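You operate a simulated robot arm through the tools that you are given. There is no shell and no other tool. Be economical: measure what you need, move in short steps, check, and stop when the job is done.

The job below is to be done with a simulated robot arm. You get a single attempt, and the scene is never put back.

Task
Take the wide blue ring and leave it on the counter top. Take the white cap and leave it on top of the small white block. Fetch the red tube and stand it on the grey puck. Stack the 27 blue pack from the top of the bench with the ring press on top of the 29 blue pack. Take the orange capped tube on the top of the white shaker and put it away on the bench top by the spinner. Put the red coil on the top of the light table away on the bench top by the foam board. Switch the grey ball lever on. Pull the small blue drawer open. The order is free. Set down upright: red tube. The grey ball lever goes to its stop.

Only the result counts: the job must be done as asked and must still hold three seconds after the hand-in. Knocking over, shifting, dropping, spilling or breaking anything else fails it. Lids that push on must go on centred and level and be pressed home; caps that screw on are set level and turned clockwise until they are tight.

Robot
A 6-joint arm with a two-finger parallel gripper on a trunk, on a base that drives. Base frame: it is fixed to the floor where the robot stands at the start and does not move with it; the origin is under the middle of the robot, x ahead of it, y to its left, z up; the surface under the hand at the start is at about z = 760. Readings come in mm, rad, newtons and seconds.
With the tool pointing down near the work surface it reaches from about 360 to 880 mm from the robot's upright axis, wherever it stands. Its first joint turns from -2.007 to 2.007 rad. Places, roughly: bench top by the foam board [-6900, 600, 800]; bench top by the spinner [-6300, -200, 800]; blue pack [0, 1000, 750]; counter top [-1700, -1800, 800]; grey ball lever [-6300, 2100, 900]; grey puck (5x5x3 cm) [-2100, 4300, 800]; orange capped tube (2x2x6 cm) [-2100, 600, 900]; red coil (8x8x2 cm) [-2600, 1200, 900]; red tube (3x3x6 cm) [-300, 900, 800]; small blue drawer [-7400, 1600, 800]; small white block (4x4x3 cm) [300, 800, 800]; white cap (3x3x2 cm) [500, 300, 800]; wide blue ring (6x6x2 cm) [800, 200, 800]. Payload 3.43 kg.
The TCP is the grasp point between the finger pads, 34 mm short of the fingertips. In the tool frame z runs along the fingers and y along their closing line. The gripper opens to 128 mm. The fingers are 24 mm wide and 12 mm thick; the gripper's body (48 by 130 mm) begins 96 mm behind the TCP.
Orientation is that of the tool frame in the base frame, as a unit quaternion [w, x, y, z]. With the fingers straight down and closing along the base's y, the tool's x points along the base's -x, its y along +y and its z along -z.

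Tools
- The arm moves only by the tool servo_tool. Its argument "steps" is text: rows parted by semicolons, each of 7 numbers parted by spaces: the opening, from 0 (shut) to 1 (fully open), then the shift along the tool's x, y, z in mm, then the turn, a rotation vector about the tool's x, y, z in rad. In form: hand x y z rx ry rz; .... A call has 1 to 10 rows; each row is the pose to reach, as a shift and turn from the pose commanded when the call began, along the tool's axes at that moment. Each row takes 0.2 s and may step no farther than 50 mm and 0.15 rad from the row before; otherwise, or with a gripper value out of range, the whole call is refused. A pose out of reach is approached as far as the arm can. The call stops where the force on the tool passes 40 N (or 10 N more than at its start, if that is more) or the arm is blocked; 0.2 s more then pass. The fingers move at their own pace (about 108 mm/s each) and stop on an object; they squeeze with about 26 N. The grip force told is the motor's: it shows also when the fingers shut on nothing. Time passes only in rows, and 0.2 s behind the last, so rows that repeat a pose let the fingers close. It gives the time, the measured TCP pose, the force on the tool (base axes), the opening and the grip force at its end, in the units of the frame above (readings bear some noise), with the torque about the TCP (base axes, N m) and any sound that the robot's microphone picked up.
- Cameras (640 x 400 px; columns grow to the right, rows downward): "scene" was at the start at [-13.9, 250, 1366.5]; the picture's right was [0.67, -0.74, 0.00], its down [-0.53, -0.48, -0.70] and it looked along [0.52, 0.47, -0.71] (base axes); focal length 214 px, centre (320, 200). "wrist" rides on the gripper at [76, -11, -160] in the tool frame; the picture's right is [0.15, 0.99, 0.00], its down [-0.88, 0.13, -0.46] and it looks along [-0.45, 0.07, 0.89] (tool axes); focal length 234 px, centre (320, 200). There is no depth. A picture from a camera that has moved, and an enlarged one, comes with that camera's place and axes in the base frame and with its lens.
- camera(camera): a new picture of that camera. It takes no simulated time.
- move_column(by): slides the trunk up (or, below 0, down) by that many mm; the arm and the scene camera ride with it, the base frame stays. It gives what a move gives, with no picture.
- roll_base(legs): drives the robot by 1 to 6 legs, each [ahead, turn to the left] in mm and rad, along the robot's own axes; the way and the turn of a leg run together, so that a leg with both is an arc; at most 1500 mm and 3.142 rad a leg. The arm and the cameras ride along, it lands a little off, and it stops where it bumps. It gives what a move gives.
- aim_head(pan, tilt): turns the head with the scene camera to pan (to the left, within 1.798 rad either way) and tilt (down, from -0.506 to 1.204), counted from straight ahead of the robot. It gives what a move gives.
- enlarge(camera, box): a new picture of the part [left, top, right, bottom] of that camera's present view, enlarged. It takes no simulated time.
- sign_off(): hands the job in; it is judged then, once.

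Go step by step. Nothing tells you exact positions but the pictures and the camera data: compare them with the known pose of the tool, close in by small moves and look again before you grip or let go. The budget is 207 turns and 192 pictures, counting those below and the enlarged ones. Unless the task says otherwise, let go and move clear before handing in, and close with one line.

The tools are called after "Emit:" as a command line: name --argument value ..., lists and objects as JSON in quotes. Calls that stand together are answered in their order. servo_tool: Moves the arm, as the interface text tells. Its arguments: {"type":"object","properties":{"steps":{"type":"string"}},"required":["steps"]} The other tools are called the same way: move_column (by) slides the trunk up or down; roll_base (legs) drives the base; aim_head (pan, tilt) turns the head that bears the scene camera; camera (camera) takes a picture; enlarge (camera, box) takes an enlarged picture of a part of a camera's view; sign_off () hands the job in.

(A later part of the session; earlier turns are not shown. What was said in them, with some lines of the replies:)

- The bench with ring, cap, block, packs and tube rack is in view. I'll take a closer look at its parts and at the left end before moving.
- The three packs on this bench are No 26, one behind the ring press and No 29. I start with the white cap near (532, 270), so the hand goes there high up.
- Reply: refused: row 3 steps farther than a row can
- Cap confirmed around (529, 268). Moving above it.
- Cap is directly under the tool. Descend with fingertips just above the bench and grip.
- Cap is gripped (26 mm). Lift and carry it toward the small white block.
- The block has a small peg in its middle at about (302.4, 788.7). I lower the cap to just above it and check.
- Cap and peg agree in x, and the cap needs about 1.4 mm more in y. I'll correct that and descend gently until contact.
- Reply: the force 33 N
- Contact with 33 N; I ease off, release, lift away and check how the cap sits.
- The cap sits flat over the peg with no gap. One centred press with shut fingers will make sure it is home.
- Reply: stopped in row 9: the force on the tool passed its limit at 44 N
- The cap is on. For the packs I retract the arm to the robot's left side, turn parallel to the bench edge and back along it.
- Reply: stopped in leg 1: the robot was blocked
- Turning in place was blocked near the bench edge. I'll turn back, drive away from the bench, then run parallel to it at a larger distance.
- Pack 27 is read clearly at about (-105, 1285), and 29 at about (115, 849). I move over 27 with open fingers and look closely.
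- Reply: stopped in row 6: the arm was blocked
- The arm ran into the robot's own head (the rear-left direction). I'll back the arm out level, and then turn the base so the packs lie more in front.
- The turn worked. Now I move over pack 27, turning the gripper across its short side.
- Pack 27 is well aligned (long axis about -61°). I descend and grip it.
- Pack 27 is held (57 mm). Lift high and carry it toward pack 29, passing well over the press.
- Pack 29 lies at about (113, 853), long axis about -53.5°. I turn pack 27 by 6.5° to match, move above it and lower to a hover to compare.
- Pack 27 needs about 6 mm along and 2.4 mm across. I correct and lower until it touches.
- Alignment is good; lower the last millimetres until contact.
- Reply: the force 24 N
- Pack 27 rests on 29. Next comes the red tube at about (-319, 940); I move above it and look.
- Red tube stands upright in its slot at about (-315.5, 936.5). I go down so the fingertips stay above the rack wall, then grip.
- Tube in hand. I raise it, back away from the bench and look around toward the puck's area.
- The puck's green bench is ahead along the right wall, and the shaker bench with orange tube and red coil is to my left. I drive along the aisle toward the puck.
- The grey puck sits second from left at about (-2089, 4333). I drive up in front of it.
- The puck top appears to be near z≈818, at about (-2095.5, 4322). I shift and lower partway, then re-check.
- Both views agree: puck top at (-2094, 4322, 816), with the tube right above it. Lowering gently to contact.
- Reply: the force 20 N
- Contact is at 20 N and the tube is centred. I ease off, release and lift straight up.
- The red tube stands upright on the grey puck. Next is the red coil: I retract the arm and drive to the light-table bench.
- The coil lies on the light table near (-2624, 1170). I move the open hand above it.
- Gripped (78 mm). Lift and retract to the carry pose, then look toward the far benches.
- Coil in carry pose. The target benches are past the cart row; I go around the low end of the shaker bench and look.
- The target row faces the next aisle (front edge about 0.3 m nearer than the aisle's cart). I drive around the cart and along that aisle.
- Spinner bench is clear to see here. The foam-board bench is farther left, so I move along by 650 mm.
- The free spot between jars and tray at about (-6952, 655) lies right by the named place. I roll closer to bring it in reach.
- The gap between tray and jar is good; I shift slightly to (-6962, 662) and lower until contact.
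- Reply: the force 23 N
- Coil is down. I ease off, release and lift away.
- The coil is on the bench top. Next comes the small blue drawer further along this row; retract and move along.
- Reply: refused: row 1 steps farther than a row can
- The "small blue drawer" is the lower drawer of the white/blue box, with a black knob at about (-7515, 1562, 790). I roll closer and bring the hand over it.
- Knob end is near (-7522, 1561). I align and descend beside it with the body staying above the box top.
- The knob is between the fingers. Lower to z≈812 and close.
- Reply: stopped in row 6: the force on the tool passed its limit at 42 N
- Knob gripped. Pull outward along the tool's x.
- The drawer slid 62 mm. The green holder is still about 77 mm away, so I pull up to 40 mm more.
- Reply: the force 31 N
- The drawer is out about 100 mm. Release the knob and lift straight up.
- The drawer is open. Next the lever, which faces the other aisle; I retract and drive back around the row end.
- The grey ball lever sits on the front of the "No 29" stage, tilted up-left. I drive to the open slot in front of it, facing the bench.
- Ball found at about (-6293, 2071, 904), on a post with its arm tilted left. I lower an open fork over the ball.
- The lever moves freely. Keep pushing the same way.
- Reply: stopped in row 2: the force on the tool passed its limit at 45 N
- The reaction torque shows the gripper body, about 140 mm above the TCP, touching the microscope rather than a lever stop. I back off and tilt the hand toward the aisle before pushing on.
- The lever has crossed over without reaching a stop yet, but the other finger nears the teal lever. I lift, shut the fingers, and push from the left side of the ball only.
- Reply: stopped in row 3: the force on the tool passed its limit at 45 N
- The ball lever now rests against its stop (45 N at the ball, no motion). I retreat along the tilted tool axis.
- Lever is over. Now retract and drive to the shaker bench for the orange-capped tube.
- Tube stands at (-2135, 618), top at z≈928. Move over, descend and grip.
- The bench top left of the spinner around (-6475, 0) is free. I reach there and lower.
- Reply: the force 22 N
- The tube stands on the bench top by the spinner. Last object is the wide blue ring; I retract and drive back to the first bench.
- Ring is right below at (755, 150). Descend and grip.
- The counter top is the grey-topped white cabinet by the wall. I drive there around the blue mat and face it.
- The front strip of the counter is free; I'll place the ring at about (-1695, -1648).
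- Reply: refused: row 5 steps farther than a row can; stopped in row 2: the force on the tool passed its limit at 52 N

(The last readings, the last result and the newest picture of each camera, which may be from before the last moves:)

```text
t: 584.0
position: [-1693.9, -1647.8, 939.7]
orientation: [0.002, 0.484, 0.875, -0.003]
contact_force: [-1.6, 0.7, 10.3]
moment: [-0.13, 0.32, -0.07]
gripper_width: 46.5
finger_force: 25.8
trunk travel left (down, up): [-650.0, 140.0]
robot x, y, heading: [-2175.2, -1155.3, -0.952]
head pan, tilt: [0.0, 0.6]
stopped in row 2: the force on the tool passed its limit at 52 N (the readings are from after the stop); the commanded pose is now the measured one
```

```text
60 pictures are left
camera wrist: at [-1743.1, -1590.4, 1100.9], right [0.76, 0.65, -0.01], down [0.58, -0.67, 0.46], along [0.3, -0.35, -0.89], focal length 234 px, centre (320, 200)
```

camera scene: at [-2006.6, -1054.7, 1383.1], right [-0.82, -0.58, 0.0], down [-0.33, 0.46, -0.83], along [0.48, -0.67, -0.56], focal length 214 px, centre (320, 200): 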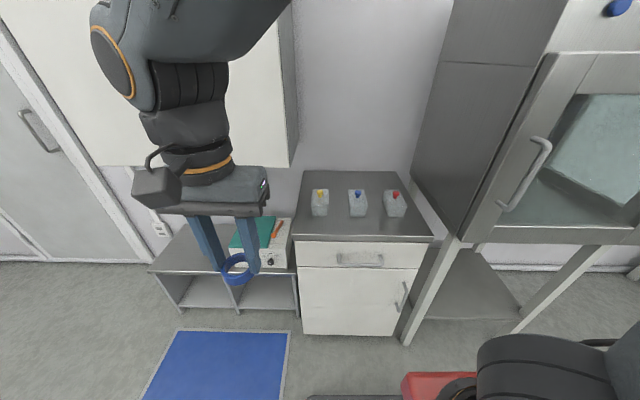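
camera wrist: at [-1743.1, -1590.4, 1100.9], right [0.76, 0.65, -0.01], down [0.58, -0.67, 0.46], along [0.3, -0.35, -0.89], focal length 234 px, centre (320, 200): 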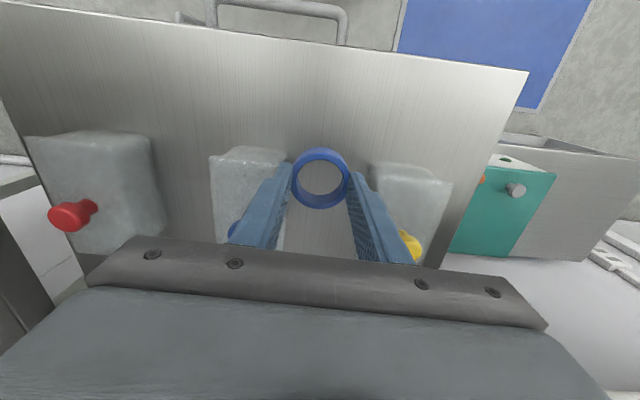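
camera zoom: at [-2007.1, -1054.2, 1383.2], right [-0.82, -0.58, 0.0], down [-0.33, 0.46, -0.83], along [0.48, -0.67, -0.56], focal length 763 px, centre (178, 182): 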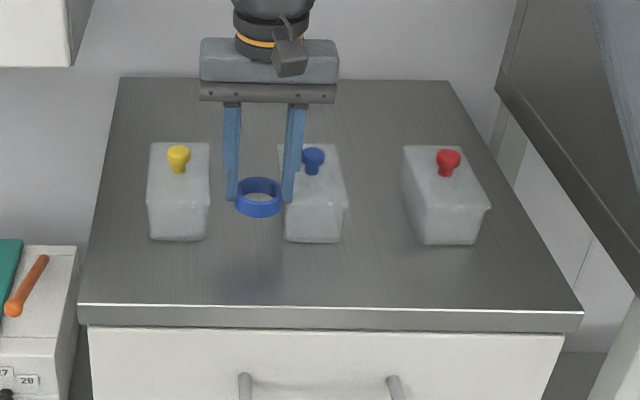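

The counter is at z≈847 and a fingertip touched the top of the blue-knob block. I lift, move toward the front edge clear of the blocks, and check before lowering.

Emit:
servo_tool --steps "0 0 0 -25 0 0 0;0 22 6 -25 0 0 0;0 44.7 12.7 -25 0 0 0;0 44.7 12.7 10 0 0 0;0 44.7 12.7 20 0 0 0"

Emit:
enlarge --camera "scene" --box '[270, 150, 450, 260]'

Emit:
camera --camera "wrist"

```text
t: 585.2
position: [-1708.3, -1604.8, 918.1]
orientation: [0.0, 0.484, 0.875, -0.003]
contact_force: [0.0, -0.2, 0.0]
moment: [0.02, -0.04, 0.01]
gripper_width: 46.3
finger_force: 25.5
trunk travel left (down, up): [-650.0, 140.0]
robot x, y, heading: [-2172.8, -1158.7, -0.958]
head pan, tilt: [0.0, 0.6]
```

```text
3.56 times, centred on (360, 205) of scene
camera zoom: at [-2006.6, -1054.7, 1383.1], right [-0.82, -0.58, 0.0], down [-0.33, 0.46, -0.83], along [0.48, -0.67, -0.56], focal length 763 px, centre (178, 182)
```

zoom: 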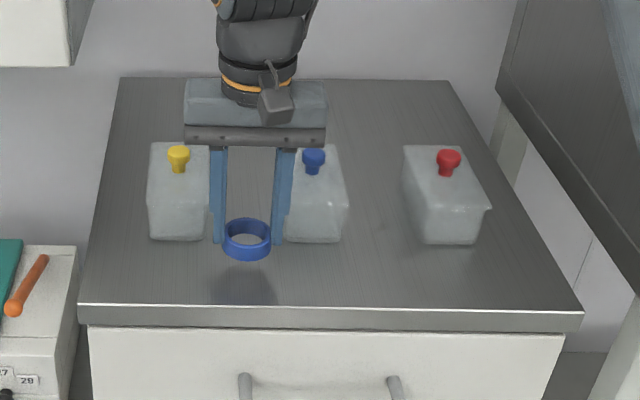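

```text
58 pictures are left
camera wrist: at [-1756.4, -1546.1, 1078.9], right [0.76, 0.65, -0.01], down [0.58, -0.67, 0.46], along [0.29, -0.35, -0.89], focal length 234 px, centre (320, 200)
```

wrist: 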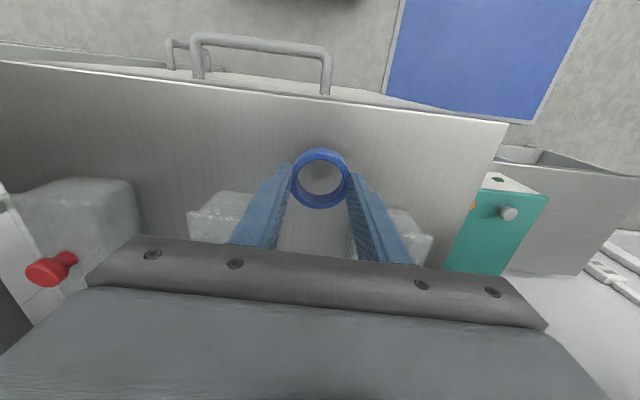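

Emit:
servo_tool --steps "0 0 0 12 0 0 0;0 0 0 22 0 0 0;0 0 0 27 0 0 0;0 0 0 30 0 0 0;0 0 0 32 0 0 0;0 0 0 34 0 0 0"

Emit:
enlarge --camera "scene" --box '[290, 180, 390, 250]'

```text
t: 586.6
position: [-1706.4, -1605.5, 886.4]
orientation: [0.003, 0.484, 0.875, -0.003]
contact_force: [-1.3, -0.2, 22.3]
moment: [-0.05, -0.04, 0.0]
gripper_width: 46.6
finger_force: 25.6
trunk travel left (down, up): [-650.0, 140.0]
robot x, y, heading: [-2176.7, -1152.9, -0.956]
head pan, tilt: [0.0, 0.6]
```

```text
5.71 times, centred on (340, 215) of scene
camera zoom: at [-2007.2, -1054.2, 1383.3], right [-0.82, -0.58, 0.0], down [-0.33, 0.46, -0.83], along [0.48, -0.67, -0.56], focal length 1226 px, centre (206, 114)
```

zoom: 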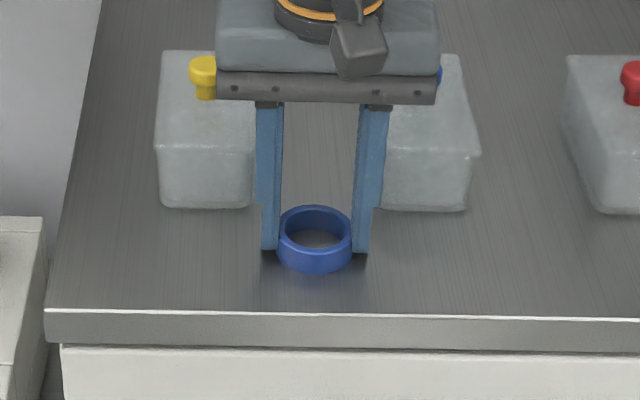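

The ring is on the counter. Release and lift clear.

Emit:
servo_tool --steps "0 0 0 -2 0 0 0;0.45 0 0 -2 0 0 0;0.55 0 0 -2 0 0 0;0.55 0 0 -2 0 0 0;0.55 0 0 -45 0 0 0;0.55 0 0 -90 0 0 0;0.55 0 0 -140 0 0 0;0.55 0 0 -190 0 0 0;0.55 30 0 -220 0 0 0;0.55 75 10 -220 0 0 0"

Emit:
enlarge --camera "scene" --box '[270, 150, 450, 260]'

```text
t: 588.8
position: [-1737.0, -1535.3, 1105.3]
orientation: [0.0, 0.485, 0.875, -0.003]
contact_force: [0.4, -0.5, -0.4]
moment: [0.06, 0.02, 0.0]
gripper_width: 70.3
finger_force: 0.1
trunk travel left (down, up): [-650.0, 140.0]
robot x, y, heading: [-2170.6, -1156.5, -0.958]
head pan, tilt: [0.0, 0.6]
```

```text
3.56 times, centred on (360, 205) of scene
camera zoom: at [-2006.2, -1055.3, 1383.1], right [-0.82, -0.58, 0.0], down [-0.33, 0.46, -0.82], along [0.48, -0.67, -0.57], focal length 763 px, centre (178, 182)
```

zoom: 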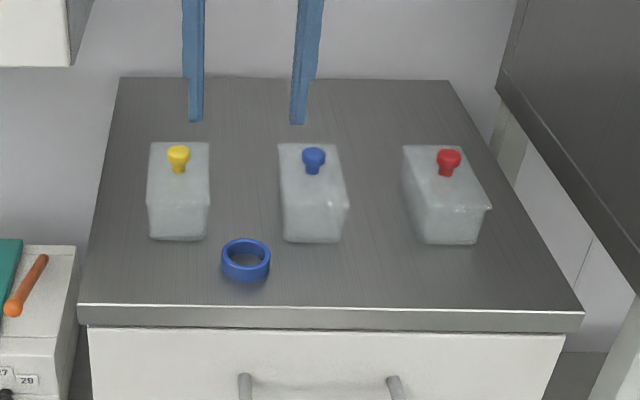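

All eight parts of the job look finished, the ring sits flat on the counter and the hand is clear. Handing in.

Emit:
sign_off

```text
The job is handed in.
```

I carried out all eight parts of the job, checked each result in the pictures, and handed it in with the hand clear. Two contacts happened on the way: the gripper pushed against the microscope with about 45 N while moving the lever, and a fingertip pressed on the blue-knobbed block on the counter. Neither had visibly moved afterwards.
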